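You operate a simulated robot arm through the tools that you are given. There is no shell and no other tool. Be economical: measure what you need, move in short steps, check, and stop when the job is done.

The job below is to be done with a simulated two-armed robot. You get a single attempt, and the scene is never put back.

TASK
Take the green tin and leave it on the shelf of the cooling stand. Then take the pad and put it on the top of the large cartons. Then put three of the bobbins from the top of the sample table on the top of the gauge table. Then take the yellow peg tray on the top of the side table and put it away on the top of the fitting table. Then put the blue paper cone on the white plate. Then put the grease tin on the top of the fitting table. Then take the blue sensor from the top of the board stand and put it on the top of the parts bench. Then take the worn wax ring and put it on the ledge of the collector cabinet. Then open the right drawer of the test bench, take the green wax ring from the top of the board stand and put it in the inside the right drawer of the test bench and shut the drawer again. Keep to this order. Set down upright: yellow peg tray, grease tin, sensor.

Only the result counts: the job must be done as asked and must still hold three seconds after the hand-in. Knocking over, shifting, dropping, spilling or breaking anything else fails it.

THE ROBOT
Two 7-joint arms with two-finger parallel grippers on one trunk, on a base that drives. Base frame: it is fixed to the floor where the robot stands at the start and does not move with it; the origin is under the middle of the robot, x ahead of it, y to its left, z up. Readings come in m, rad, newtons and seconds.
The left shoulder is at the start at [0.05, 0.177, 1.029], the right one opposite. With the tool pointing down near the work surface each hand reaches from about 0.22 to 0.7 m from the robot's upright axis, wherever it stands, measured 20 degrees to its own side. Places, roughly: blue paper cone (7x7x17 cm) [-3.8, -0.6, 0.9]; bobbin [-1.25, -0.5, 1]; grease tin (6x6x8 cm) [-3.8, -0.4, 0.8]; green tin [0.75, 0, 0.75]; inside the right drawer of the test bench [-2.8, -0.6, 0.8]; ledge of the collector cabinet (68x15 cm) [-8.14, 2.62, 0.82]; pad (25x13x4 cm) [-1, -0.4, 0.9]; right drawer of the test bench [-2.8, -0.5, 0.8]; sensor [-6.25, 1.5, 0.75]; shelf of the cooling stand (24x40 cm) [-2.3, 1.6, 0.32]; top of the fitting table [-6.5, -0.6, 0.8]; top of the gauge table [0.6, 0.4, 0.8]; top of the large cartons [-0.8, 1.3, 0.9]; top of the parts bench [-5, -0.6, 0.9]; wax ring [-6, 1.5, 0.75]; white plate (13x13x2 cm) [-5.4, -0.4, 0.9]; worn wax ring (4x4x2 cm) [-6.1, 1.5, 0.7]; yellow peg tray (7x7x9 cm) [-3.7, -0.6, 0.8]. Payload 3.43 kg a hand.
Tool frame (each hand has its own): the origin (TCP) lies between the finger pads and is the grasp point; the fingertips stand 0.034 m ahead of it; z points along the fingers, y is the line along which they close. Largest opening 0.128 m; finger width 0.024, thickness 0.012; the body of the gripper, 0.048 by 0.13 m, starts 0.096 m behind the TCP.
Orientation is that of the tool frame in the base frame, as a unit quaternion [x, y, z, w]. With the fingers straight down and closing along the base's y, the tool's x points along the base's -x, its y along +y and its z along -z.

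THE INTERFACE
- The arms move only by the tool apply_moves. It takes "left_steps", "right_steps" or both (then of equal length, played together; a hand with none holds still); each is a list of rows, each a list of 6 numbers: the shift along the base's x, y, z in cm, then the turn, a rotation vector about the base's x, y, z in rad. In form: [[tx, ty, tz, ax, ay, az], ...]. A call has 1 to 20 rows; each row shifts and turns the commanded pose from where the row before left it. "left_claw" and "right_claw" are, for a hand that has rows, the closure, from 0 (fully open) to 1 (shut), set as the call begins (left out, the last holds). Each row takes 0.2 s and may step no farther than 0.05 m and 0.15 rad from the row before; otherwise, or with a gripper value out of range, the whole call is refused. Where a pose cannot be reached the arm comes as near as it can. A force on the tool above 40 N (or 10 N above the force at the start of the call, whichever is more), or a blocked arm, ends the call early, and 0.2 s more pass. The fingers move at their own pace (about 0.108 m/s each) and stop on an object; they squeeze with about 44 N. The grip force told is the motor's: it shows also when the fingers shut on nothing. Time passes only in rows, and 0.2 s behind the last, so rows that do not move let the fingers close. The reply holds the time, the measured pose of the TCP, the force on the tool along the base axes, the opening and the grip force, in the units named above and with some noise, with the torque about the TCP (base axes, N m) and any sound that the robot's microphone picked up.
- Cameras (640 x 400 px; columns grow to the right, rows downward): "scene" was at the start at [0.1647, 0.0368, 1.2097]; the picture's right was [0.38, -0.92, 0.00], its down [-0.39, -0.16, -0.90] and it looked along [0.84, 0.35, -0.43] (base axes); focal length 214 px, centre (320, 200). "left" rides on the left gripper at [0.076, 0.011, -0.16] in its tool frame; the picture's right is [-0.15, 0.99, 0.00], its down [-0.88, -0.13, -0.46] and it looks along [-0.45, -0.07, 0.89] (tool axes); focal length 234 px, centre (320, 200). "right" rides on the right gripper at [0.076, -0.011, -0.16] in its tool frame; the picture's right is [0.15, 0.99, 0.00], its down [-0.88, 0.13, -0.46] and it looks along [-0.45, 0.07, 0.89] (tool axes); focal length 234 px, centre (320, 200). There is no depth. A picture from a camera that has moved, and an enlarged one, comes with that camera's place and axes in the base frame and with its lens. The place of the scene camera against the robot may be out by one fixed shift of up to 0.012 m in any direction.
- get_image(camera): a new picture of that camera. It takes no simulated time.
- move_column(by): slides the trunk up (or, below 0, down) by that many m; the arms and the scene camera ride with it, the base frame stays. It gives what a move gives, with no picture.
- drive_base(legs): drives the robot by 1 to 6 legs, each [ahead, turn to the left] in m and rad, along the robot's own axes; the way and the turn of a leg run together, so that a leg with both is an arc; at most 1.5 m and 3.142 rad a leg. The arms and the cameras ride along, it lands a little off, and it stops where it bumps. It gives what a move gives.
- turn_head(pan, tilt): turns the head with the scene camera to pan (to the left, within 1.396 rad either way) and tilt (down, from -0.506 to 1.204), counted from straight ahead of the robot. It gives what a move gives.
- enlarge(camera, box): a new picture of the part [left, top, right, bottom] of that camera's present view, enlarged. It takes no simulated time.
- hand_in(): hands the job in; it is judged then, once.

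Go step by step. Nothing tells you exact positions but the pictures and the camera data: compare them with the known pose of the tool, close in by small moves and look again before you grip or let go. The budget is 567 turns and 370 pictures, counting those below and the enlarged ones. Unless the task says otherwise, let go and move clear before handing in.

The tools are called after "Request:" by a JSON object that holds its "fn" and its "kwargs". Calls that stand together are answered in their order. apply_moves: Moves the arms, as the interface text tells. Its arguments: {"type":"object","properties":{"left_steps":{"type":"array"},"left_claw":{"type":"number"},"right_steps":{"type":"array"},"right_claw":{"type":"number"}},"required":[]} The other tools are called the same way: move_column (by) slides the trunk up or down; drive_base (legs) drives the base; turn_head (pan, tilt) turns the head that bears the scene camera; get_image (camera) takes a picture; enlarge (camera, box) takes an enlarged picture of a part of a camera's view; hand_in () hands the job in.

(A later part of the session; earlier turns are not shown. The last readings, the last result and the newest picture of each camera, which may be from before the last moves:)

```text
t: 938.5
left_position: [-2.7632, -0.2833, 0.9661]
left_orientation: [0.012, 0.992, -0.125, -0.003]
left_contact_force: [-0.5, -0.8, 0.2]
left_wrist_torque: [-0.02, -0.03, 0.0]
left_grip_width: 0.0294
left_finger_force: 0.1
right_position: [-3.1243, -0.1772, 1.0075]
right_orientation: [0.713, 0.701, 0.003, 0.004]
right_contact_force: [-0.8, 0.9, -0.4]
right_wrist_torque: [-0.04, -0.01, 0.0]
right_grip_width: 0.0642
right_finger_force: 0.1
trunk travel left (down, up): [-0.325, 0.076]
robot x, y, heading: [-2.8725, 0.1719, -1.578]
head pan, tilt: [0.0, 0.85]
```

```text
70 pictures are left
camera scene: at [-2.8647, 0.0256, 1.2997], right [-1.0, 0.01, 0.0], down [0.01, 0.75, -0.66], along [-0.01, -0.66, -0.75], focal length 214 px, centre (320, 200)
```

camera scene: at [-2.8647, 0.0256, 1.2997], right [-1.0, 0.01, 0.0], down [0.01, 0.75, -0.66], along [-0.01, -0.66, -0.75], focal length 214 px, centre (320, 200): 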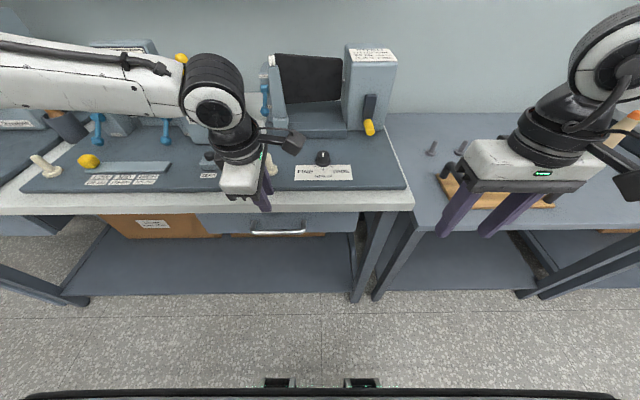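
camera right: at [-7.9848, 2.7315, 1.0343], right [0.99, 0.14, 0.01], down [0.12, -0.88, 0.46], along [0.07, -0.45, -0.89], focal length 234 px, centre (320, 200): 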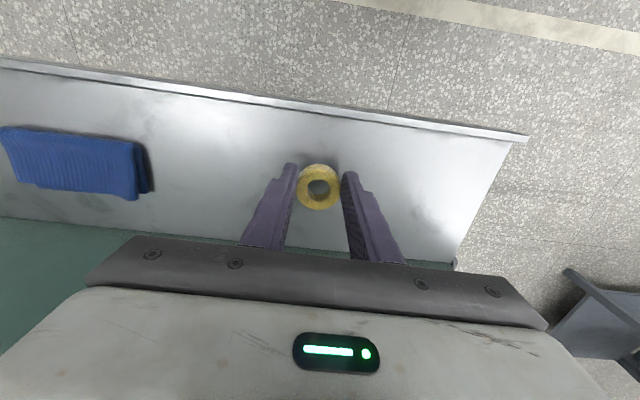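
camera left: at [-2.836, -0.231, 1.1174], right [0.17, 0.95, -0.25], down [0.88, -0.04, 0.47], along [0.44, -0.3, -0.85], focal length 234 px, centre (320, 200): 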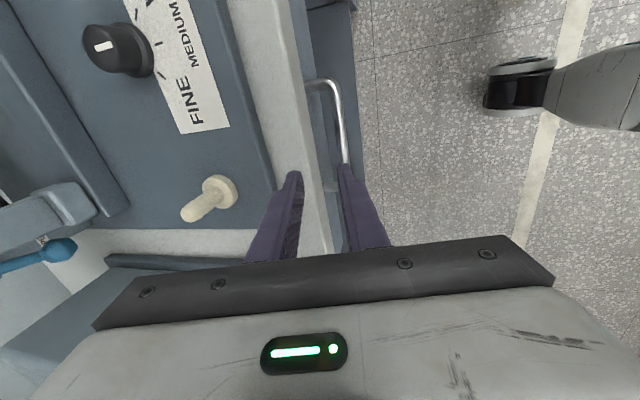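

The bench top overhangs the gap behind the bar, so the fingers must come in horizontally, above and below the bar. I'll back off and pitch the left hand level.

Request:
{"fn": "apply_moves", "kwargs": {"left_steps": [[0, 1, 3, 0, 0, 0], [0, 3, 2, 0, 0, 0]]}}

Request:
{"fn": "drive_base", "kwargs": {"legs": [[-0.32, 0]]}}

Request:
{"fn": "apply_moves", "kwargs": {"left_steps": [[0, 0, 0, -0.147, 0, 0], [0, 0, 0, -0.147, 0, 0], [0, 0, 0, -0.147, 0, 0], [0, 0, 0, -0.147, 0, 0], [0, 0, 0, -0.147, 0, 0], [0, 0, 0, -0.147, 0, 0], [0, 0, 0, -0.147, 0, 0], [0, 0, 0, -0.147, 0, 0], [0, 0, 0, -0.147, 0, 0], [0, 0, 0, 0, 0, 0]]}}

Request:
{"fn": "get_image", "kwargs": {"camera": "scene"}}

```text
t: 939.1
left_position: [-2.7633, -0.2433, 1.0155]
left_orientation: [0.013, 0.992, -0.125, -0.002]
left_contact_force: [-0.2, -0.2, -0.9]
left_wrist_torque: [0.0, 0.02, 0.0]
left_grip_width: 0.0295
left_finger_force: 0.1
right_position: [-3.1238, -0.1762, 1.0074]
right_orientation: [0.713, 0.702, 0.002, 0.005]
right_contact_force: [0.9, -0.3, -0.2]
right_wrist_torque: [0.03, -0.01, 0.05]
right_grip_width: 0.064
right_finger_force: 0.1
trunk travel left (down, up): [-0.325, 0.076]
robot x, y, heading: [-2.8728, 0.1724, -1.584]
head pan, tilt: [0.0, 0.85]
```

```text
t: 941.2
left_position: [-2.76, 0.076, 1.0142]
left_orientation: [0.014, 0.992, -0.124, -0.002]
left_contact_force: [0.0, 0.2, 0.5]
left_wrist_torque: [-0.04, 0.01, -0.01]
left_grip_width: 0.0292
left_finger_force: 0.0
right_position: [-3.1208, 0.145, 1.0068]
right_orientation: [0.713, 0.701, 0.003, 0.005]
right_contact_force: [1.0, -1.2, 0.7]
right_wrist_torque: [-0.01, -0.01, 0.0]
right_grip_width: 0.0642
right_finger_force: 0.1
trunk travel left (down, up): [-0.325, 0.076]
robot x, y, heading: [-2.8724, 0.4892, -1.589]
head pan, tilt: [0.0, 0.85]
```

```text
t: 943.4
left_position: [-2.6267, -0.0172, 1.1799]
left_orientation: [0.04, 0.742, -0.67, 0.013]
left_contact_force: [-1.0, -0.2, -0.9]
left_wrist_torque: [-0.01, -0.01, 0.03]
left_grip_width: 0.0293
left_finger_force: 0.0
left hand out of reach, approached as far as the arm can: row 1, 2, 3, 4, 6, 7, 8, 9
right_position: [-3.1201, 0.1442, 1.0068]
right_orientation: [0.713, 0.701, 0.003, 0.005]
right_contact_force: [-0.2, 0.4, 0.3]
right_wrist_torque: [-0.03, 0.02, -0.01]
right_grip_width: 0.0641
right_finger_force: 0.1
trunk travel left (down, up): [-0.325, 0.076]
robot x, y, heading: [-2.8663, 0.495, -1.587]
head pan, tilt: [0.0, 0.85]
```

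```text
69 pictures are left
camera scene: at [-2.8605, 0.3455, 1.2996], right [-1.0, 0.02, 0.0], down [0.01, 0.75, -0.66], along [-0.01, -0.66, -0.75], focal length 214 px, centre (320, 200)
```

scene: 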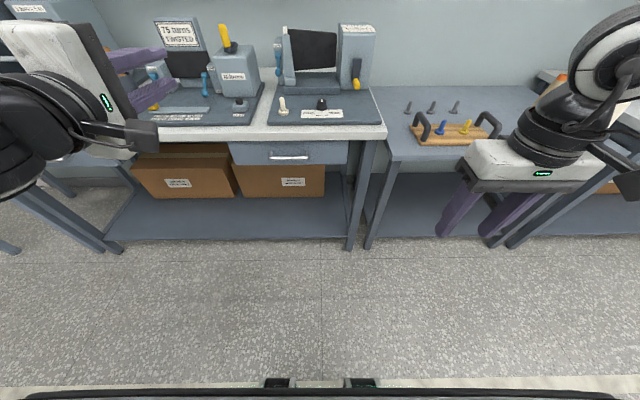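

The hand is nearly level now. Lower the trunk fully and bring the hand to the handle's height.

Request:
{"fn": "move_column", "kwargs": {"by": -0.325}}

Request:
{"fn": "apply_moves", "kwargs": {"left_steps": [[-1.5, 0, -1, 0, 0, 0], [-1.5, 0, -1, 0, 0, 0], [-1.5, 0, -1, 0, 0, 0], [-1.5, 0, -1, 0, 0, 0], [0, 0, 0, 0, 0, 0]]}}

Request:
{"fn": "get_image", "kwargs": {"camera": "left"}}

```text
t: 946.6
left_position: [-2.6266, -0.0165, 0.8557]
left_orientation: [0.04, 0.742, -0.67, 0.014]
left_contact_force: [0.2, 0.2, -0.6]
left_wrist_torque: [0.0, -0.02, 0.0]
left_grip_width: 0.0296
left_finger_force: 0.1
right_position: [-3.1199, 0.1432, 0.6823]
right_orientation: [0.713, 0.701, 0.003, 0.005]
right_contact_force: [-0.1, -0.4, -0.4]
right_wrist_torque: [0.03, -0.01, -0.02]
right_grip_width: 0.0638
right_finger_force: 0.1
trunk travel left (down, up): [0.0, 0.401]
robot x, y, heading: [-2.8683, 0.4902, -1.586]
head pan, tilt: [0.0, 0.85]
```

```text
t: 947.8
left_position: [-2.6395, -0.0162, 0.8634]
left_orientation: [0.041, 0.743, -0.668, 0.014]
left_contact_force: [0.6, -1.0, -0.3]
left_wrist_torque: [0.03, 0.0, 0.03]
left_grip_width: 0.029
left_finger_force: 0.1
left hand out of reach, approached as far as the arm can: row 1, 2, 3, 4
right_position: [-3.1207, 0.1441, 0.6824]
right_orientation: [0.714, 0.7, 0.004, 0.004]
right_contact_force: [0.4, 0.8, -0.1]
right_wrist_torque: [-0.02, 0.0, -0.01]
right_grip_width: 0.0641
right_finger_force: 0.1
trunk travel left (down, up): [0.0, 0.401]
robot x, y, heading: [-2.8656, 0.491, -1.587]
head pan, tilt: [0.0, 0.85]
```

```text
68 pictures are left
camera left: at [-2.7071, 0.1482, 0.8632], right [0.23, 0.1, -0.97], down [0.88, 0.4, 0.24], along [0.41, -0.91, 0.0], focal length 234 px, centre (320, 200)
```

left: 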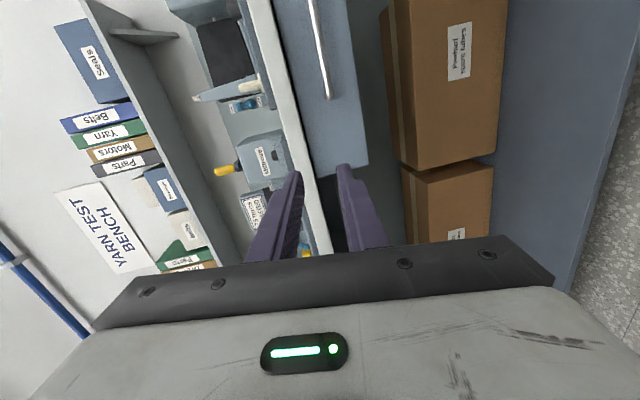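

Height is limited here; I'll try a bit farther out to the left, where the arm goes lower.

Request:
{"fn": "apply_moves", "kwargs": {"left_steps": [[3, 1, 0, 0, 0, 0], [3, 1, -1, 0, 0, 0], [3, 1, -2, 0, 0, 0], [1, 0, -2, 0, 0, 0], [0, 0, -2, 0, 0, 0], [0, 0, 0, 0, 0, 0]]}}

```text
t: 949.2
left_position: [-2.5341, -0.0029, 0.7962]
left_orientation: [0.04, 0.742, -0.669, 0.013]
left_contact_force: [0.6, -0.6, -0.1]
left_wrist_torque: [0.0, -0.02, -0.04]
left_grip_width: 0.0291
left_finger_force: 0.0
left hand out of reach, approached as far as the arm can: row 1, 2, 3
right_position: [-3.121, 0.1445, 0.682]
right_orientation: [0.713, 0.701, 0.003, 0.004]
right_contact_force: [-0.1, 0.6, 0.3]
right_wrist_torque: [-0.02, 0.0, -0.02]
right_grip_width: 0.0639
right_finger_force: 0.1
trunk travel left (down, up): [0.0, 0.401]
robot x, y, heading: [-2.8697, 0.4909, -1.587]
head pan, tilt: [0.0, 0.85]
```

That works (z 0.796 reachable). I'll shift the base 0.23 m to the right so the handle lies there.

Request:
{"fn": "drive_base", "kwargs": {"legs": [[0, 0.35], [-0.335, 0], [0, -0.7], [0.335, 0], [0, 0.36]]}}

Request:
{"fn": "apply_moves", "kwargs": {"left_steps": [[0, 0, 1, 0, 0, 0], [0, 0, 0.5, 0, 0, 0], [0, 0, 0, 0, 0, 0]], "left_claw": 0.7}}

Request:
{"fn": "turn_head", "kwargs": {"pan": 0.5, "tilt": 0.5}}

Request:
{"fn": "get_image", "kwargs": {"camera": "scene"}}

Request:
{"fn": "get_image", "kwargs": {"camera": "left"}}

```text
t: 957.3
left_position: [-2.7573, 0.0062, 0.7973]
left_orientation: [0.035, 0.742, -0.67, 0.019]
left_contact_force: [-0.2, -0.6, -0.7]
left_wrist_torque: [-0.01, 0.02, -0.02]
left_grip_width: 0.0295
left_finger_force: 0.1
right_position: [-3.3441, 0.1435, 0.6813]
right_orientation: [0.708, 0.706, 0.004, 0.005]
right_contact_force: [-0.2, 0.1, 0.8]
right_wrist_torque: [0.0, 0.03, -0.01]
right_grip_width: 0.0643
right_finger_force: 0.0
trunk travel left (down, up): [0.0, 0.401]
robot x, y, heading: [-3.0954, 0.498, -1.574]
head pan, tilt: [0.0, 0.85]
```

```text
t: 958.1
left_position: [-2.7554, 0.0077, 0.8112]
left_orientation: [0.035, 0.742, -0.669, 0.018]
left_contact_force: [-0.3, 0.8, -0.2]
left_wrist_torque: [-0.01, -0.01, -0.01]
left_grip_width: 0.0384
left_finger_force: 0.0
right_position: [-3.3433, 0.1452, 0.6832]
right_orientation: [0.708, 0.706, 0.003, 0.004]
right_contact_force: [-0.4, 0.2, -0.3]
right_wrist_torque: [0.01, 0.01, 0.01]
right_grip_width: 0.064
right_finger_force: 0.0
trunk travel left (down, up): [0.0, 0.401]
robot x, y, heading: [-3.0998, 0.4954, -1.574]
head pan, tilt: [0.0, 0.85]
```

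```text
t: 959.0
left_position: [-2.7565, 0.0062, 0.8101]
left_orientation: [0.034, 0.743, -0.668, 0.018]
left_contact_force: [-0.7, -0.4, -0.3]
left_wrist_torque: [0.0, -0.03, 0.0]
left_grip_width: 0.0385
left_finger_force: 0.0
right_position: [-3.3433, 0.144, 0.6825]
right_orientation: [0.708, 0.706, 0.003, 0.004]
right_contact_force: [-0.4, -0.5, 0.6]
right_wrist_torque: [0.04, 0.01, 0.04]
right_grip_width: 0.0639
right_finger_force: 0.1
trunk travel left (down, up): [0.0, 0.401]
robot x, y, heading: [-3.0958, 0.4962, -1.569]
head pan, tilt: [0.499, 0.499]
```

```text
67 pictures are left
camera scene: at [-3.0433, 0.3481, 1.0045], right [-0.88, -0.48, 0.0], down [-0.23, 0.42, -0.88], along [0.42, -0.77, -0.48], focal length 214 px, centre (320, 200)
```

scene: 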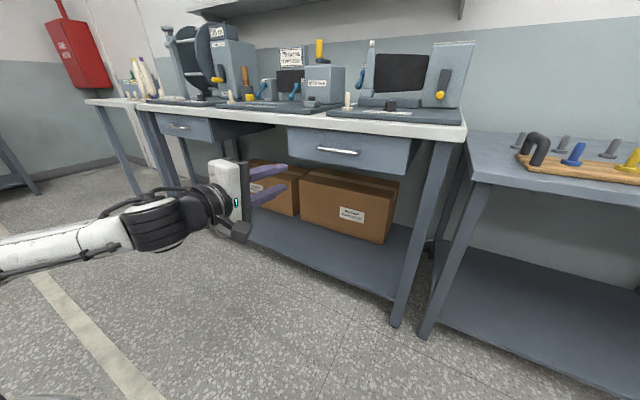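

```text
66 pictures are left
camera left: at [-2.8273, 0.1695, 0.8114], right [0.22, 0.1, -0.97], down [0.88, 0.41, 0.24], along [0.43, -0.9, 0.01], focal length 234 px, centre (320, 200)
```

left: 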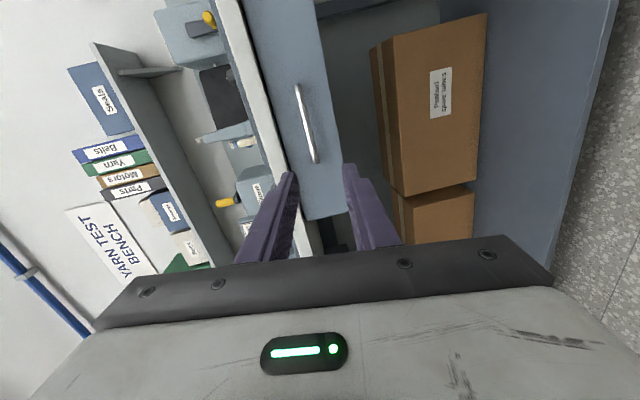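

Well aligned: the bar is level with the fingers. Drive forward 0.25 m.

Request:
{"fn": "drive_base", "kwargs": {"legs": [[0.25, 0]]}}

Request:
{"fn": "get_image", "kwargs": {"camera": "left"}}

Request:
{"fn": "enlarge", "kwargs": {"camera": "scene", "box": [200, 120, 440, 280]}}

```text
t: 960.9
left_position: [-2.7583, -0.243, 0.8117]
left_orientation: [0.036, 0.742, -0.669, 0.017]
left_contact_force: [-0.2, 0.6, 0.5]
left_wrist_torque: [-0.02, 0.01, -0.01]
left_grip_width: 0.0384
left_finger_force: 0.1
right_position: [-3.3455, -0.1033, 0.6832]
right_orientation: [0.709, 0.705, 0.003, 0.004]
right_contact_force: [0.5, 0.2, 0.0]
right_wrist_torque: [0.02, 0.02, 0.01]
right_grip_width: 0.0642
right_finger_force: 0.1
trunk travel left (down, up): [0.0, 0.401]
robot x, y, heading: [-3.0951, 0.2495, -1.576]
head pan, tilt: [0.499, 0.499]
```

```text
65 pictures are left
camera left: at [-2.8291, -0.0801, 0.8115], right [0.22, 0.1, -0.97], down [0.88, 0.41, 0.24], along [0.42, -0.91, 0.01], focal length 234 px, centre (320, 200)
```

left: 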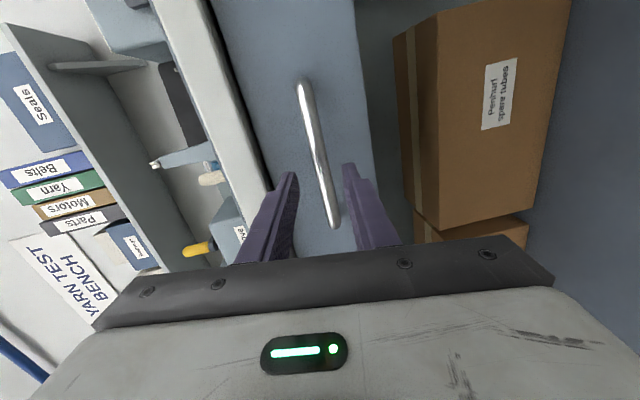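

```text
2.50 times, centred on (320, 200) of scene
camera zoom: at [-3.0445, 0.0992, 1.0046], right [-0.88, -0.47, 0.0], down [-0.23, 0.42, -0.88], along [0.42, -0.77, -0.48], focal length 536 px, centre (320, 200)
```

zoom: 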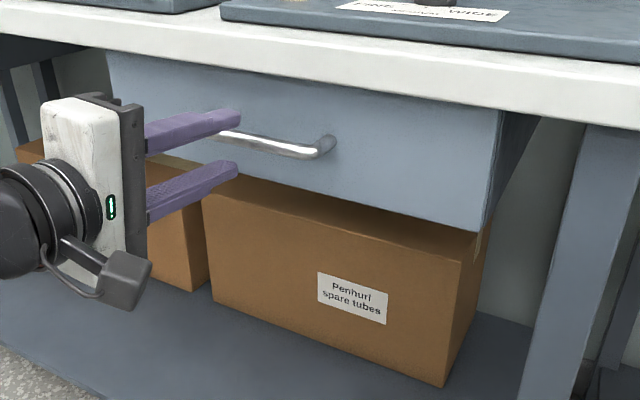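

Request:
{"fn": "drive_base", "kwargs": {"legs": [[0.03, 0]]}}

Request:
{"fn": "apply_moves", "kwargs": {"left_steps": [[0, 0, -0.4, 0, 0, 0], [0, 0, 0, 0, 0, 0]]}}

Request:
{"fn": "enlarge", "kwargs": {"camera": "left", "box": [230, 80, 400, 250]}}

```text
t: 961.7
left_position: [-2.7585, -0.2721, 0.811]
left_orientation: [0.036, 0.742, -0.669, 0.017]
left_contact_force: [-0.5, 0.2, 0.6]
left_wrist_torque: [-0.01, 0.0, 0.0]
left_grip_width: 0.0383
left_finger_force: 0.1
right_position: [-3.3457, -0.134, 0.6823]
right_orientation: [0.709, 0.705, 0.003, 0.005]
right_contact_force: [-0.2, 0.4, -0.5]
right_wrist_torque: [-0.04, 0.01, -0.03]
right_grip_width: 0.0637
right_finger_force: 0.1
trunk travel left (down, up): [0.0, 0.401]
robot x, y, heading: [-3.0981, 0.2181, -1.575]
head pan, tilt: [0.499, 0.499]
```

```text
t: 962.3
left_position: [-2.7591, -0.2724, 0.8079]
left_orientation: [0.037, 0.742, -0.669, 0.017]
left_contact_force: [0.2, 0.6, -0.2]
left_wrist_torque: [0.01, -0.04, -0.01]
left_grip_width: 0.0385
left_finger_force: 0.0
right_position: [-3.3467, -0.1329, 0.6812]
right_orientation: [0.71, 0.704, 0.004, 0.004]
right_contact_force: [0.1, -0.6, -0.1]
right_wrist_torque: [0.0, -0.04, 0.03]
right_grip_width: 0.0641
right_finger_force: 0.1
trunk travel left (down, up): [0.0, 0.401]
robot x, y, heading: [-3.1, 0.2186, -1.573]
head pan, tilt: [0.499, 0.499]
```

```text
2.35 times, centred on (315, 165) of left
camera zoom: at [-2.8295, -0.1097, 0.8077], right [0.22, 0.1, -0.97], down [0.88, 0.41, 0.24], along [0.42, -0.91, 0.01], focal length 551 px, centre (332, 282)
```

zoom: 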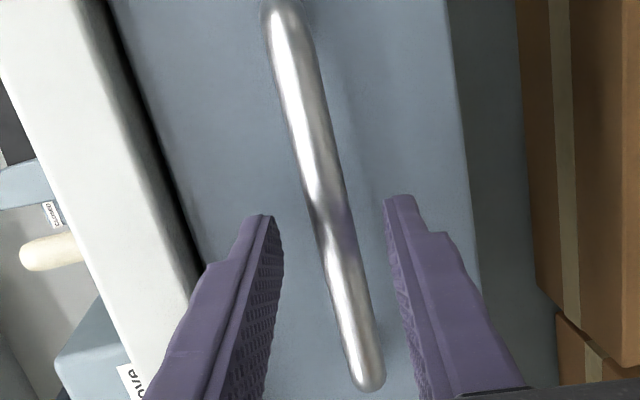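

The bar lies between the fingers. Close on it.

Request:
{"fn": "apply_moves", "kwargs": {"left_steps": [[0, 0, 0, 0, 0, 0], [0, 0, 0, 0, 0, 0], [0, 0, 0, 0, 0, 0]], "left_claw": 1}}

```text
t: 963.1
left_position: [-2.7594, -0.2719, 0.806]
left_orientation: [0.035, 0.744, -0.667, 0.015]
left_contact_force: [-2.2, 4.2, -6.9]
left_wrist_torque: [0.17, 1.21, 0.39]
left_grip_width: 0.0161
left_finger_force: 45.7
right_position: [-3.3466, -0.1328, 0.682]
right_orientation: [0.71, 0.705, 0.002, 0.003]
right_contact_force: [0.3, 0.5, -0.4]
right_wrist_torque: [-0.03, -0.03, 0.03]
right_grip_width: 0.064
right_finger_force: 0.0
trunk travel left (down, up): [0.0, 0.401]
robot x, y, heading: [-3.103, 0.2168, -1.57]
head pan, tilt: [0.499, 0.499]
```

Gripped. Pull the drawer by driving straight back.

Request:
{"fn": "drive_base", "kwargs": {"legs": [[-0.22, 0]]}}

Request:
{"fn": "get_image", "kwargs": {"camera": "scene"}}

```text
t: 964.8
left_position: [-2.7587, -0.0555, 0.8069]
left_orientation: [0.037, 0.744, -0.667, 0.016]
left_contact_force: [-10.2, 0.5, -12.7]
left_wrist_torque: [0.32, 1.09, 0.05]
left_grip_width: 0.0161
left_finger_force: 45.1
right_position: [-3.3438, 0.0853, 0.6818]
right_orientation: [0.71, 0.704, 0.003, 0.004]
right_contact_force: [0.5, 0.1, -0.6]
right_wrist_torque: [0.04, 0.05, -0.02]
right_grip_width: 0.0641
right_finger_force: 0.1
trunk travel left (down, up): [0.0, 0.401]
robot x, y, heading: [-3.0947, 0.4396, -1.578]
head pan, tilt: [0.499, 0.499]
```

```text
62 pictures are left
camera scene: at [-3.0436, 0.2883, 1.0044], right [-0.88, -0.47, 0.0], down [-0.23, 0.42, -0.88], along [0.42, -0.77, -0.48], focal length 214 px, centre (320, 200)
```

scene: 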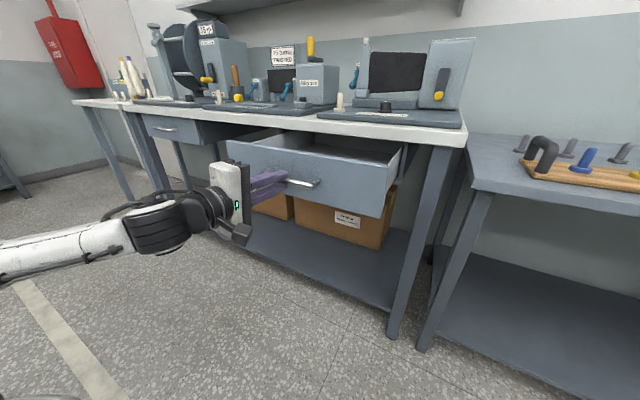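

The drawer is open about 22 cm. Release and back away.

Request:
{"fn": "apply_moves", "kwargs": {"left_steps": [[0, 0, 0, 0, 0, 0], [0, 0, 0, 0, 0, 0]], "left_claw": 0.65}}

Request:
{"fn": "drive_base", "kwargs": {"legs": [[-0.15, 0]]}}

Request:
{"fn": "move_column", "kwargs": {"by": 0.33}}

Request:
{"fn": "turn_head", "kwargs": {"pan": 0.4, "tilt": 0.75}}

Request:
{"fn": "get_image", "kwargs": {"camera": "scene"}}

```text
t: 965.4
left_position: [-2.759, -0.0527, 0.8073]
left_orientation: [0.037, 0.743, -0.668, 0.015]
left_contact_force: [0.4, 0.0, -0.8]
left_wrist_torque: [0.0, -0.02, 0.0]
left_grip_width: 0.045
left_finger_force: 0.2
right_position: [-3.3446, 0.0862, 0.6827]
right_orientation: [0.709, 0.705, 0.003, 0.004]
right_contact_force: [0.4, -0.5, 0.0]
right_wrist_torque: [-0.03, 0.0, 0.0]
right_grip_width: 0.0641
right_finger_force: 0.1
trunk travel left (down, up): [0.0, 0.401]
robot x, y, heading: [-3.0983, 0.4408, -1.574]
head pan, tilt: [0.499, 0.499]
```

```text
t: 966.7
left_position: [-2.7577, 0.0968, 0.8067]
left_orientation: [0.038, 0.743, -0.668, 0.014]
left_contact_force: [0.4, 0.7, 0.2]
left_wrist_torque: [0.03, 0.0, 0.03]
left_grip_width: 0.0449
left_finger_force: 0.1
right_position: [-3.3441, 0.235, 0.6816]
right_orientation: [0.71, 0.704, 0.003, 0.004]
right_contact_force: [-0.3, -0.3, 0.0]
right_wrist_torque: [-0.03, -0.02, 0.03]
right_grip_width: 0.0639
right_finger_force: 0.1
trunk travel left (down, up): [0.0, 0.401]
robot x, y, heading: [-3.0947, 0.5833, -1.575]
head pan, tilt: [0.499, 0.499]
```

```text
t: 970.0
left_position: [-2.7578, 0.0959, 1.1375]
left_orientation: [0.037, 0.743, -0.668, 0.014]
left_contact_force: [-0.7, 0.3, -0.2]
left_wrist_torque: [-0.01, -0.01, 0.03]
left_grip_width: 0.0448
left_finger_force: 0.0
right_position: [-3.3441, 0.2354, 1.0124]
right_orientation: [0.71, 0.704, 0.004, 0.005]
right_contact_force: [0.9, 0.2, -0.2]
right_wrist_torque: [0.0, 0.0, -0.02]
right_grip_width: 0.0641
right_finger_force: 0.1
trunk travel left (down, up): [-0.33, 0.071]
robot x, y, heading: [-3.0949, 0.5846, -1.575]
head pan, tilt: [0.499, 0.499]
```

```text
t: 970.8
left_position: [-2.7586, 0.096, 1.136]
left_orientation: [0.037, 0.743, -0.668, 0.014]
left_contact_force: [-0.3, 0.0, -0.5]
left_wrist_torque: [-0.02, 0.01, -0.01]
left_grip_width: 0.0445
left_finger_force: 0.1
right_position: [-3.3443, 0.2347, 1.0131]
right_orientation: [0.711, 0.704, 0.003, 0.004]
right_contact_force: [-0.2, 0.0, -0.4]
right_wrist_torque: [-0.01, -0.02, 0.02]
right_grip_width: 0.0639
right_finger_force: 0.1
trunk travel left (down, up): [-0.33, 0.071]
robot x, y, heading: [-3.0927, 0.5892, -1.577]
head pan, tilt: [0.4, 0.75]
```

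```text
61 pictures are left
camera scene: at [-3.0543, 0.4422, 1.3127], right [-0.92, -0.38, 0.0], down [-0.26, 0.63, -0.73], along [0.28, -0.68, -0.68], focal length 214 px, centre (320, 200)
```

scene: 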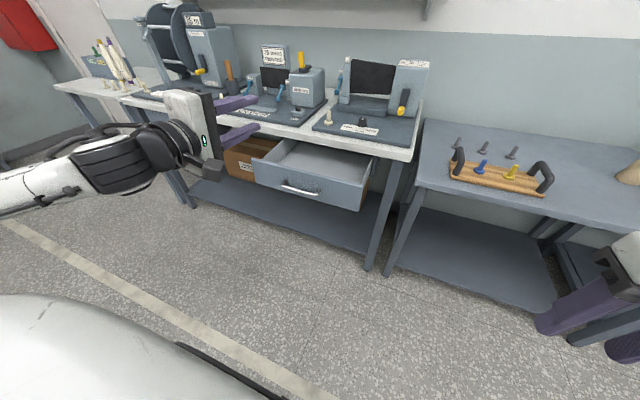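

The drawer stands open. Now drive north through the gap and around behind the tables to reach the green ring from the stand's north side.

Request:
{"fn": "drive_base", "kwargs": {"legs": [[0, 3.087], [1.0, 0], [0.93, 0], [0, 1.63]]}}

Request:
{"fn": "turn_head", "kwargs": {"pan": 0.0, "tilt": 0.4}}

Request:
{"fn": "get_image", "kwargs": {"camera": "scene"}}

```text
t: 991.7
left_position: [-3.4945, 2.1636, 1.1373]
left_orientation: [0.542, 0.509, -0.492, -0.453]
left_contact_force: [-0.6, 0.3, -0.3]
left_wrist_torque: [0.0, 0.01, 0.0]
left_grip_width: 0.0447
left_finger_force: 0.0
right_position: [-3.3777, 2.7549, 1.0131]
right_orientation: [1.0, 0.015, -0.002, 0.006]
right_contact_force: [0.2, 0.0, -0.2]
right_wrist_torque: [-0.02, 0.0, -0.02]
right_grip_width: 0.064
right_finger_force: 0.1
trunk travel left (down, up): [-0.33, 0.071]
robot x, y, heading: [-3.0178, 2.5226, -3.109]
head pan, tilt: [0.4, 0.75]
```

```text
t: 992.6
left_position: [-3.4944, 2.1641, 1.1377]
left_orientation: [0.542, 0.509, -0.492, -0.453]
left_contact_force: [0.2, -0.9, 0.6]
left_wrist_torque: [0.0, -0.03, -0.01]
left_grip_width: 0.0446
left_finger_force: 0.0
right_position: [-3.3769, 2.7545, 1.0128]
right_orientation: [1.0, 0.015, 0.0, 0.006]
right_contact_force: [-0.1, 0.4, 0.0]
right_wrist_torque: [-0.02, 0.0, 0.01]
right_grip_width: 0.064
right_finger_force: 0.0
trunk travel left (down, up): [-0.33, 0.071]
robot x, y, heading: [-3.0184, 2.5166, -3.11]
head pan, tilt: [0.0, 0.4]
```

```text
60 pictures are left
camera scene: at [-3.1694, 2.5158, 1.3437], right [-0.03, 1.0, 0.0], down [0.39, 0.01, -0.92], along [-0.92, -0.03, -0.39], focal length 214 px, centre (320, 200)
```

scene: 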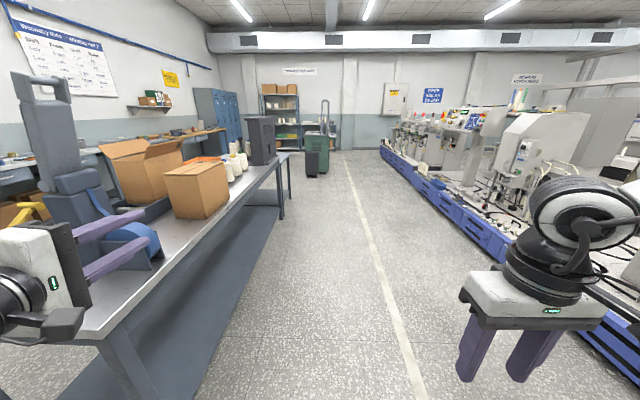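

The left hand is close to the equipment at the table's end; I'll swing away to the north first, then go west.

Request:
{"fn": "drive_base", "kwargs": {"legs": [[0, -0.55], [0.52, 0], [0, 0.52], [1.2, 0], [0.95, 0], [0, 1.57]]}}

Request:
{"fn": "turn_head", "kwargs": {"pan": -0.15, "tilt": 0.6}}

Request:
{"fn": "get_image", "kwargs": {"camera": "scene"}}

```text
t: 1012.7
left_position: [-5.2608, 2.2674, 1.1375]
left_orientation: [0.023, 0.743, -0.668, 0.027]
left_contact_force: [0.2, -0.2, 0.4]
left_wrist_torque: [0.0, 0.03, 0.0]
left_grip_width: 0.0446
left_finger_force: 0.0
right_position: [-5.8502, 2.385, 1.0134]
right_orientation: [0.697, 0.718, 0.002, 0.005]
right_contact_force: [-0.8, -0.2, -0.3]
right_wrist_torque: [-0.01, -0.01, -0.01]
right_grip_width: 0.0638
right_finger_force: 0.0
trunk travel left (down, up): [-0.33, 0.071]
robot x, y, heading: [-5.6157, 2.7445, -1.54]
head pan, tilt: [0.0, 0.4]
```

```text
t: 1013.4
left_position: [-5.2608, 2.2679, 1.1371]
left_orientation: [0.024, 0.744, -0.668, 0.027]
left_contact_force: [0.1, 0.6, -0.5]
left_wrist_torque: [-0.04, 0.04, -0.03]
left_grip_width: 0.0452
left_finger_force: 0.0
right_position: [-5.8508, 2.3837, 1.0114]
right_orientation: [0.696, 0.718, 0.002, 0.005]
right_contact_force: [0.1, -0.4, 0.2]
right_wrist_torque: [0.0, -0.03, -0.02]
right_grip_width: 0.064
right_finger_force: 0.1
trunk travel left (down, up): [-0.33, 0.071]
robot x, y, heading: [-5.6136, 2.7442, -1.533]
head pan, tilt: [-0.15, 0.6]
```

```text
59 pictures are left
camera scene: at [-5.6139, 2.5887, 1.3256], right [-0.99, 0.12, 0.0], down [0.07, 0.56, -0.83], along [-0.1, -0.82, -0.56], focal length 214 px, centre (320, 200)
```

scene: 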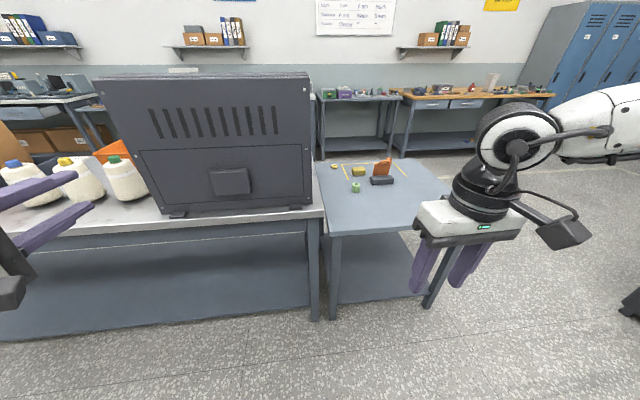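

The inspection table blocks the base on this side, so I'll use the left hand from farther west. First bring the left hand back to a vertical, neutral pose.

Request:
{"fn": "apply_moves", "kwargs": {"left_steps": [[0, 3, 0, 0.145, 0, 0], [0, 3, 0, 0.145, 0, 0], [0, 3, -1, 0.145, 0, 0], [0, 3, -1, 0.145, 0, 0], [0, 3, -1, 0.145, 0, 0], [0, 2.5, -1, 0.145, 0, 0], [0, 2.5, -1, 0.145, 0, 0], [0, 2.5, -1, 0.145, 0, 0], [0, 2, -1, 0.145, 0, 0], [0, 0, 0, 0.14, 0, 0]], "left_claw": 0.4}}

Request:
{"fn": "apply_moves", "kwargs": {"left_steps": [[0, 0, 0, 0, 0, -0.15], [0, 0, 0, 0, 0, -0.15], [0, 0, 0, 0, 0, -0.15], [0, 0, 0, 0, 0, -0.15], [0, 0, 0, 0, 0, -0.15], [0, 0, 0, 0, 0, -0.15], [0, 0, 0, 0, 0, -0.15], [0, 0, 0, 0, 0, -0.15], [0, 0, 0, 0, 0, -0.15], [0, 0, 0, 0, 0, -0.15], [0, 0, 0, 0, 0, 0]]}}

Request:
{"fn": "drive_base", "kwargs": {"legs": [[0, -1.61], [0.57, 0], [0, 1.57]]}}

```text
t: 1015.6
left_position: [-5.2462, 2.4917, 1.0736]
left_orientation: [0.035, 0.999, -0.008, 0.006]
left_contact_force: [-0.8, 0.2, 0.2]
left_wrist_torque: [0.01, -0.02, -0.01]
left_grip_width: 0.0768
left_finger_force: 0.0
left hand out of reach, approached as far as the arm can: row 1, 2, 3
right_position: [-5.8514, 2.3837, 1.0124]
right_orientation: [0.697, 0.717, 0.003, 0.004]
right_contact_force: [0.5, -1.1, 0.4]
right_wrist_torque: [0.01, 0.02, 0.01]
right_grip_width: 0.0641
right_finger_force: 0.0
trunk travel left (down, up): [-0.33, 0.071]
robot x, y, heading: [-5.6165, 2.7486, -1.536]
head pan, tilt: [-0.15, 0.6]
```

```text
t: 1018.0
left_position: [-5.247, 2.4911, 1.0743]
left_orientation: [0.707, 0.707, -0.011, -0.003]
left_contact_force: [0.1, -1.1, 0.5]
left_wrist_torque: [0.02, 0.01, -0.01]
left_grip_width: 0.0766
left_finger_force: 0.1
right_position: [-5.8505, 2.3828, 1.0128]
right_orientation: [0.697, 0.717, 0.002, 0.005]
right_contact_force: [-0.3, -1.0, 0.0]
right_wrist_torque: [0.01, 0.02, 0.02]
right_grip_width: 0.0641
right_finger_force: 0.2
trunk travel left (down, up): [-0.33, 0.071]
robot x, y, heading: [-5.6137, 2.7456, -1.538]
head pan, tilt: [-0.15, 0.6]
```

```text
t: 1029.0
left_position: [-5.8232, 2.4823, 1.074]
left_orientation: [0.724, 0.689, -0.01, -0.003]
left_contact_force: [-0.7, 0.0, 0.3]
left_wrist_torque: [-0.02, 0.01, 0.0]
left_grip_width: 0.0768
left_finger_force: 0.0
right_position: [-6.4332, 2.4051, 1.0127]
right_orientation: [0.714, 0.7, 0.003, 0.004]
right_contact_force: [-0.2, -0.3, -0.4]
right_wrist_torque: [0.01, -0.02, 0.01]
right_grip_width: 0.064
right_finger_force: 0.1
trunk travel left (down, up): [-0.33, 0.071]
robot x, y, heading: [-6.1847, 2.7504, -1.589]
head pan, tilt: [-0.15, 0.6]
```

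Request:
{"fn": "drive_base", "kwargs": {"legs": [[0, 0.02], [0.46, 0]]}}

Request:
{"fn": "apply_moves", "kwargs": {"left_steps": [[-1, -4, 0, 0, 0, 0], [-1, -4, 0, 0, 0, 0], [-1, -4, 0, 0, 0, 0], [-1, -4, 0, 0, 0, 0], [-1, -4, 0, 0, 0, 0], [-1, -4, 0, 0, 0, 0], [-1, -4, 0, 0, 0, 0], [0, 0, 0, 0, 0, 0]]}}

Request:
{"fn": "get_image", "kwargs": {"camera": "left"}}

```text
t: 1032.1
left_position: [-5.8168, 2.0298, 1.0737]
left_orientation: [0.717, 0.697, -0.01, -0.003]
left_contact_force: [-0.4, 0.0, 0.3]
left_wrist_torque: [0.02, -0.02, -0.01]
left_grip_width: 0.0768
left_finger_force: 0.0
right_position: [-6.4257, 1.9413, 1.0122]
right_orientation: [0.707, 0.707, 0.002, 0.004]
right_contact_force: [0.0, -1.6, -0.5]
right_wrist_torque: [-0.02, 0.02, 0.01]
right_grip_width: 0.0638
right_finger_force: 0.1
trunk travel left (down, up): [-0.33, 0.071]
robot x, y, heading: [-6.1757, 2.297, -1.569]
head pan, tilt: [-0.15, 0.6]
```

```text
t: 1033.9
left_position: [-5.8866, 1.7508, 1.0736]
left_orientation: [0.717, 0.697, -0.01, -0.002]
left_contact_force: [0.3, 0.1, -0.9]
left_wrist_torque: [-0.05, 0.0, 0.05]
left_grip_width: 0.0769
left_finger_force: 0.1
right_position: [-6.4241, 1.9413, 1.0129]
right_orientation: [0.707, 0.707, 0.002, 0.005]
right_contact_force: [0.3, -0.3, 0.4]
right_wrist_torque: [-0.01, -0.04, 0.0]
right_grip_width: 0.0641
right_finger_force: 0.0
trunk travel left (down, up): [-0.33, 0.071]
robot x, y, heading: [-6.1803, 2.2969, -1.571]
head pan, tilt: [-0.15, 0.6]
```

```text
58 pictures are left
camera left: at [-5.8705, 1.8287, 1.2326], right [0.98, -0.18, -0.02], down [-0.15, -0.87, 0.47], along [-0.1, -0.46, -0.88], focal length 234 px, centre (320, 200)
```

left: 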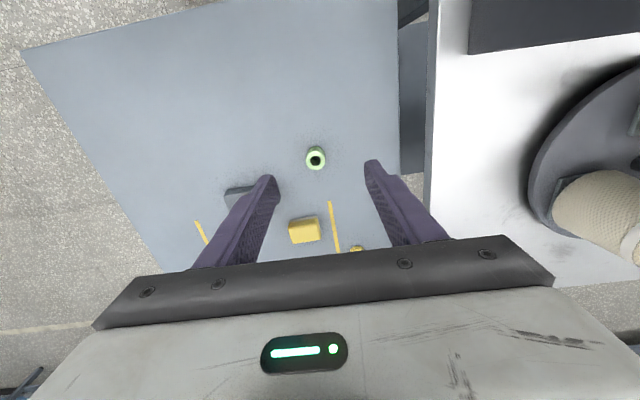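

Request:
{"fn": "apply_moves", "kwargs": {"left_steps": [[-1.3, -3, 0, 0, 0, 0], [-1.3, -3.7, 0, 0, 0, 0], [0, 0, 0, 0, 0, 0]]}}

Request:
{"fn": "move_column", "kwargs": {"by": -0.2}}

Request:
{"fn": "get_image", "kwargs": {"camera": "left"}}

```text
t: 1034.7
left_position: [-5.9002, 1.7176, 1.0712]
left_orientation: [0.717, 0.697, -0.011, -0.002]
left_contact_force: [0.4, -0.1, 0.1]
left_wrist_torque: [0.02, 0.0, 0.0]
left_grip_width: 0.0768
left_finger_force: 0.1
left hand out of reach, approached as far as the arm can: row 2
right_position: [-6.4246, 1.9405, 1.0129]
right_orientation: [0.706, 0.708, 0.002, 0.005]
right_contact_force: [-0.6, 0.5, -0.1]
right_wrist_torque: [-0.01, 0.01, 0.0]
right_grip_width: 0.0639
right_finger_force: 0.1
trunk travel left (down, up): [-0.33, 0.071]
robot x, y, heading: [-6.1772, 2.2932, -1.571]
head pan, tilt: [-0.15, 0.6]
```

```text
t: 1036.9
left_position: [-5.8996, 1.7207, 0.873]
left_orientation: [0.718, 0.696, -0.011, -0.003]
left_contact_force: [-0.6, 0.0, -0.1]
left_wrist_torque: [-0.02, -0.02, 0.03]
left_grip_width: 0.0769
left_finger_force: 0.1
right_position: [-6.4256, 1.9417, 0.8126]
right_orientation: [0.707, 0.707, 0.003, 0.004]
right_contact_force: [0.2, -0.7, 0.2]
right_wrist_torque: [-0.01, -0.03, 0.02]
right_grip_width: 0.0638
right_finger_force: 0.0
trunk travel left (down, up): [-0.13, 0.271]
robot x, y, heading: [-6.1806, 2.2929, -1.567]
head pan, tilt: [-0.15, 0.6]
```

```text
57 pictures are left
camera left: at [-5.8833, 1.7973, 1.0311], right [0.98, -0.18, -0.02], down [-0.15, -0.87, 0.47], along [-0.1, -0.46, -0.88], focal length 234 px, centre (320, 200)
```

left: 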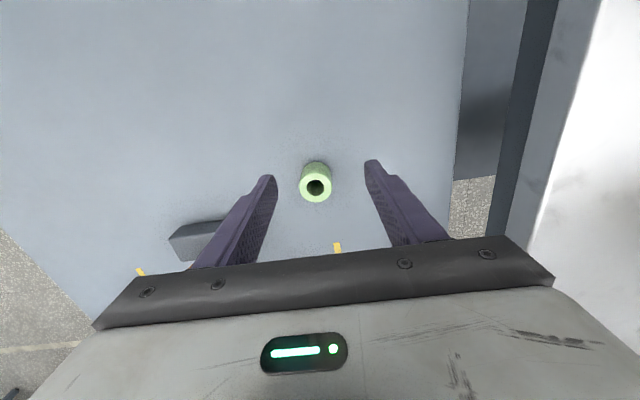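

Request:
{"fn": "apply_moves", "kwargs": {"right_steps": [[0, 3, 3, 0, 0, 0], [0, 3, 3, 0, 0, 0], [0, 4, 3, 0, 0, 0], [0, 4, 3, 0, 0, 0]], "left_steps": [[-0.7, 0, 0, 0, 0, 0], [-0.7, 0, 0, 0, 0, 0], [0, 0, 0, 0, 0, 0], [0, 0, 0, 0, 0, 0]]}}

Request:
{"fn": "drive_base", "kwargs": {"legs": [[0.035, 0]]}}

Request:
{"fn": "get_image", "kwargs": {"camera": "left"}}

```text
t: 1037.9
left_position: [-5.9118, 1.7231, 0.8727]
left_orientation: [0.718, 0.696, -0.014, -0.002]
left_contact_force: [0.0, -0.5, -0.2]
left_wrist_torque: [0.01, 0.01, 0.0]
left_grip_width: 0.0766
left_finger_force: 0.0
left hand out of reach, approached as far as the arm can: row 2
right_position: [-6.4262, 2.0822, 0.9327]
right_orientation: [0.707, 0.707, 0.003, 0.004]
right_contact_force: [0.9, 0.0, 0.1]
right_wrist_torque: [0.0, 0.02, -0.01]
right_grip_width: 0.064
right_finger_force: 0.0
trunk travel left (down, up): [-0.13, 0.271]
robot x, y, heading: [-6.1772, 2.2964, -1.567]
head pan, tilt: [-0.15, 0.6]
```

```text
t: 1038.7
left_position: [-5.9128, 1.6882, 0.8718]
left_orientation: [0.718, 0.696, -0.013, -0.002]
left_contact_force: [0.2, -0.5, 0.7]
left_wrist_torque: [0.02, 0.01, -0.06]
left_grip_width: 0.0766
left_finger_force: 0.1
right_position: [-6.4247, 2.046, 0.9333]
right_orientation: [0.706, 0.708, 0.003, 0.004]
right_contact_force: [-1.0, -0.4, -0.4]
right_wrist_torque: [0.02, 0.04, 0.01]
right_grip_width: 0.0639
right_finger_force: 0.0
trunk travel left (down, up): [-0.13, 0.271]
robot x, y, heading: [-6.1764, 2.2596, -1.565]
head pan, tilt: [-0.15, 0.6]
```

```text
56 pictures are left
camera left: at [-5.895, 1.767, 1.03], right [0.98, -0.18, -0.02], down [-0.15, -0.87, 0.47], along [-0.1, -0.46, -0.88], focal length 234 px, centre (320, 200)
```

left: 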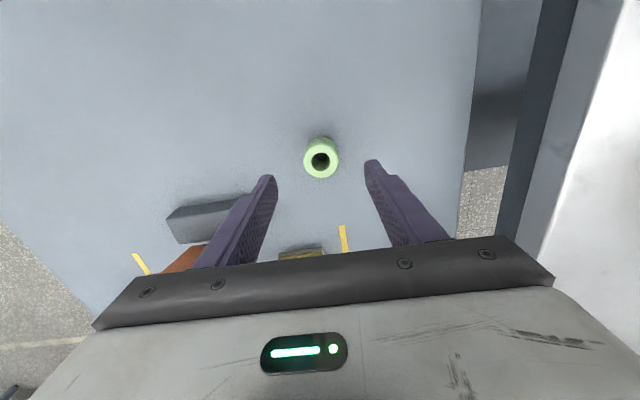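

Aligned over the green ring. Lower and grip.

Request:
{"fn": "move_column", "kwargs": {"by": -0.083}}

Request:
{"fn": "enlarge", "kwargs": {"camera": "left", "box": [240, 110, 400, 250]}}

```text
t: 1039.9
left_position: [-5.9121, 1.6884, 0.7903]
left_orientation: [0.717, 0.697, -0.012, -0.002]
left_contact_force: [0.6, 0.1, -0.4]
left_wrist_torque: [0.01, 0.01, -0.01]
left_grip_width: 0.077
left_finger_force: 0.1
right_position: [-6.4252, 2.0452, 0.8502]
right_orientation: [0.707, 0.707, 0.003, 0.005]
right_contact_force: [0.1, 0.2, 0.1]
right_wrist_torque: [0.0, -0.01, -0.03]
right_grip_width: 0.0643
right_finger_force: 0.2
trunk travel left (down, up): [-0.047, 0.354]
robot x, y, heading: [-6.1763, 2.2612, -1.57]
head pan, tilt: [-0.15, 0.6]
```

```text
2.86 times, centred on (320, 180) of left
camera zoom: at [-5.895, 1.7673, 0.9472], right [0.98, -0.18, -0.02], down [-0.15, -0.87, 0.47], along [-0.1, -0.46, -0.88], focal length 669 px, centre (320, 257)
```

zoom: 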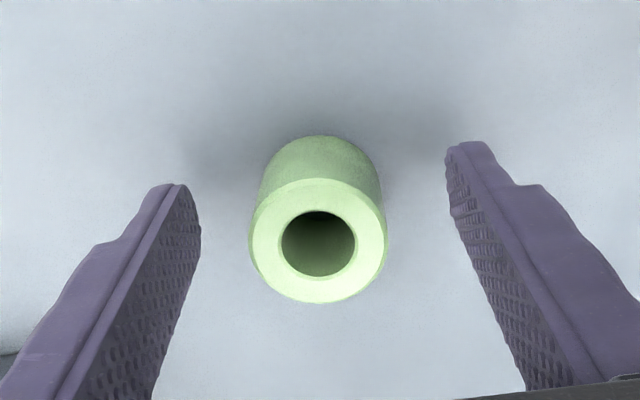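

Request:
{"fn": "apply_moves", "kwargs": {"left_steps": [[0, 0, 0, 0, 0, 0], [0, 0, 0, 0, 0, 0], [0, 0, 0, 0, 0, 0]], "left_claw": 1}}

Request:
{"fn": "move_column", "kwargs": {"by": 0.3}}

Request:
{"fn": "get_image", "kwargs": {"camera": "left"}}

```text
t: 1040.7
left_position: [-5.912, 1.688, 0.7886]
left_orientation: [0.717, 0.697, -0.013, -0.002]
left_contact_force: [0.7, -0.3, 1.5]
left_wrist_torque: [-0.04, -0.07, -0.06]
left_grip_width: 0.0382
left_finger_force: 44.0
right_position: [-6.4247, 2.0469, 0.8499]
right_orientation: [0.707, 0.708, 0.003, 0.006]
right_contact_force: [-0.1, -0.5, -0.1]
right_wrist_torque: [0.0, -0.02, 0.01]
right_grip_width: 0.0642
right_finger_force: 0.1
trunk travel left (down, up): [-0.047, 0.354]
robot x, y, heading: [-6.1788, 2.2607, -1.565]
head pan, tilt: [-0.15, 0.6]
```

```text
t: 1043.7
left_position: [-5.9125, 1.6883, 1.0891]
left_orientation: [0.718, 0.696, -0.013, -0.002]
left_contact_force: [0.0, -0.2, 0.3]
left_wrist_torque: [0.01, 0.0, 0.0]
left_grip_width: 0.0386
left_finger_force: 44.4
right_position: [-6.4259, 2.0456, 1.1517]
right_orientation: [0.708, 0.706, 0.002, 0.005]
right_contact_force: [0.6, 1.5, -0.2]
right_wrist_torque: [-0.02, 0.01, -0.02]
right_grip_width: 0.0639
right_finger_force: 0.1
trunk travel left (down, up): [-0.347, 0.054]
robot x, y, heading: [-6.1778, 2.2614, -1.571]
head pan, tilt: [-0.15, 0.6]
```

```text
54 pictures are left
camera left: at [-5.895, 1.7671, 1.247], right [0.98, -0.18, -0.02], down [-0.15, -0.87, 0.47], along [-0.1, -0.46, -0.88], focal length 234 px, centre (320, 200)
```

left: 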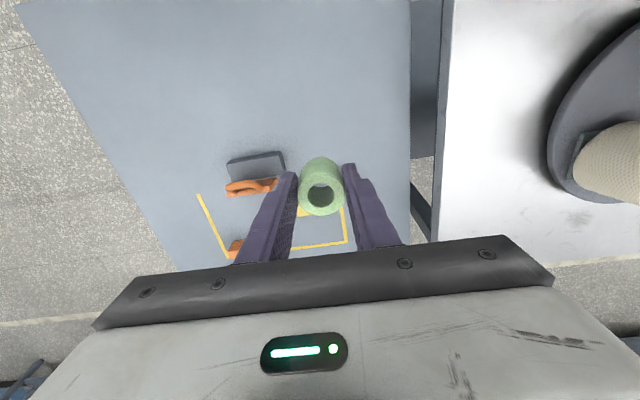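

Green ring held. Retract and drive back round to the drawer.

Request:
{"fn": "apply_moves", "kwargs": {"left_steps": [[0, 4, 0, 0, 0, 0], [0, 4, 0, 0, 0, 0], [0, 4, 0, 0, 0, 0], [0, 4, 0, 0, 0, 0], [0, 4, 0, 0, 0, 0]]}}

Request:
{"fn": "drive_base", "kwargs": {"legs": [[-0.36, 0], [0, -1.575], [0.78, 0], [0, 1.575], [1.05, 0], [1.0, 0]]}}

Request:
{"fn": "drive_base", "kwargs": {"legs": [[0, 1.57], [1.5, 0], [1.4, 0], [1.03, 0]]}}

```text
t: 1044.9
left_position: [-5.9108, 1.8899, 1.0898]
left_orientation: [0.717, 0.697, -0.012, -0.002]
left_contact_force: [0.6, -0.1, -0.8]
left_wrist_torque: [-0.02, 0.0, 0.01]
left_grip_width: 0.0386
left_finger_force: 43.8
right_position: [-6.4254, 2.0469, 1.1514]
right_orientation: [0.707, 0.707, 0.003, 0.005]
right_contact_force: [-0.5, -0.2, -0.8]
right_wrist_torque: [-0.03, -0.01, -0.01]
right_grip_width: 0.0641
right_finger_force: 0.0
trunk travel left (down, up): [-0.347, 0.054]
robot x, y, heading: [-6.1774, 2.2609, -1.568]
head pan, tilt: [-0.15, 0.6]
```

```text
t: 1068.5
left_position: [-6.6943, 0.1793, 1.0888]
left_orientation: [0.717, 0.697, -0.012, -0.003]
left_contact_force: [-0.3, 0.7, -0.5]
left_wrist_torque: [0.0, 0.0, 0.0]
left_grip_width: 0.0385
left_finger_force: 43.7
right_position: [-7.2087, 0.3341, 1.1505]
right_orientation: [0.706, 0.708, 0.002, 0.005]
right_contact_force: [-0.5, -0.5, -0.8]
right_wrist_torque: [0.0, -0.01, 0.05]
right_grip_width: 0.0641
right_finger_force: 0.0
trunk travel left (down, up): [-0.347, 0.054]
robot x, y, heading: [-6.9619, 0.5513, -1.567]
head pan, tilt: [-0.15, 0.6]
```

```text
t: 1091.3
left_position: [-2.653, 0.8733, 1.0898]
left_orientation: [0.007, 1.0, -0.011, 0.008]
left_contact_force: [-0.8, -0.2, -0.9]
left_wrist_torque: [0.0, 0.0, -0.03]
left_grip_width: 0.0382
left_finger_force: 44.1
right_position: [-2.8025, 0.3562, 1.151]
right_orientation: [-0.009, 1.0, 0.006, 0.002]
right_contact_force: [0.1, 0.7, -0.5]
right_wrist_torque: [-0.02, 0.04, -0.01]
right_grip_width: 0.0638
right_finger_force: 0.0
trunk travel left (down, up): [-0.347, 0.054]
robot x, y, heading: [-3.0194, 0.5994, 0.021]
head pan, tilt: [-0.15, 0.6]
```

Request:
{"fn": "drive_base", "kwargs": {"legs": [[0, -1.59], [0.29, 0]]}}

Request:
{"fn": "turn_head", "kwargs": {"pan": 0.35, "tilt": 0.8}}

Request:
{"fn": "get_image", "kwargs": {"camera": "left"}}

Request:
{"fn": "get_image", "kwargs": {"camera": "scene"}}

```text
t: 1097.2
left_position: [-2.7602, -0.0629, 1.0894]
left_orientation: [0.723, 0.691, -0.014, -0.003]
left_contact_force: [-0.1, -1.0, -0.3]
left_wrist_torque: [0.03, -0.04, -0.01]
left_grip_width: 0.0383
left_finger_force: 43.7
right_position: [-3.2727, 0.1009, 1.1508]
right_orientation: [0.711, 0.703, 0.003, 0.005]
right_contact_force: [-0.1, -0.3, 0.1]
right_wrist_torque: [0.03, -0.02, -0.03]
right_grip_width: 0.0641
right_finger_force: 0.1
trunk travel left (down, up): [-0.347, 0.054]
robot x, y, heading: [-3.0241, 0.3135, -1.579]
head pan, tilt: [-0.15, 0.6]
```

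```text
t: 1098.1
left_position: [-2.7608, -0.062, 1.0896]
left_orientation: [0.722, 0.692, -0.012, -0.002]
left_contact_force: [-0.2, -0.4, -0.5]
left_wrist_torque: [-0.01, 0.02, -0.01]
left_grip_width: 0.0384
left_finger_force: 43.8
right_position: [-3.2736, 0.1024, 1.151]
right_orientation: [0.711, 0.703, 0.002, 0.004]
right_contact_force: [-0.5, -0.1, 0.2]
right_wrist_torque: [0.01, -0.02, -0.01]
right_grip_width: 0.0641
right_finger_force: 0.0
trunk travel left (down, up): [-0.347, 0.054]
robot x, y, heading: [-3.0245, 0.3167, -1.576]
head pan, tilt: [0.351, 0.799]
```

```text
53 pictures are left
camera left: at [-2.7427, 0.0165, 1.2468], right [0.98, -0.19, -0.02], down [-0.16, -0.87, 0.47], along [-0.1, -0.46, -0.88], focal length 234 px, centre (320, 200)
```

left: 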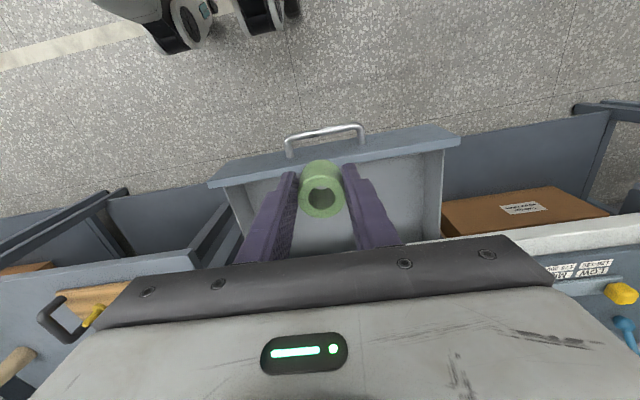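

```text
52 pictures are left
camera scene: at [-2.9875, 0.1685, 1.3256], right [-0.94, -0.33, 0.0], down [-0.24, 0.68, -0.7], along [0.23, -0.66, -0.72], focal length 214 px, centre (320, 200)
```

scene: 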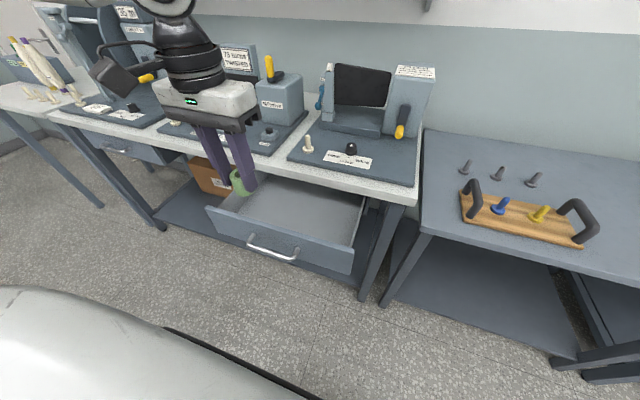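

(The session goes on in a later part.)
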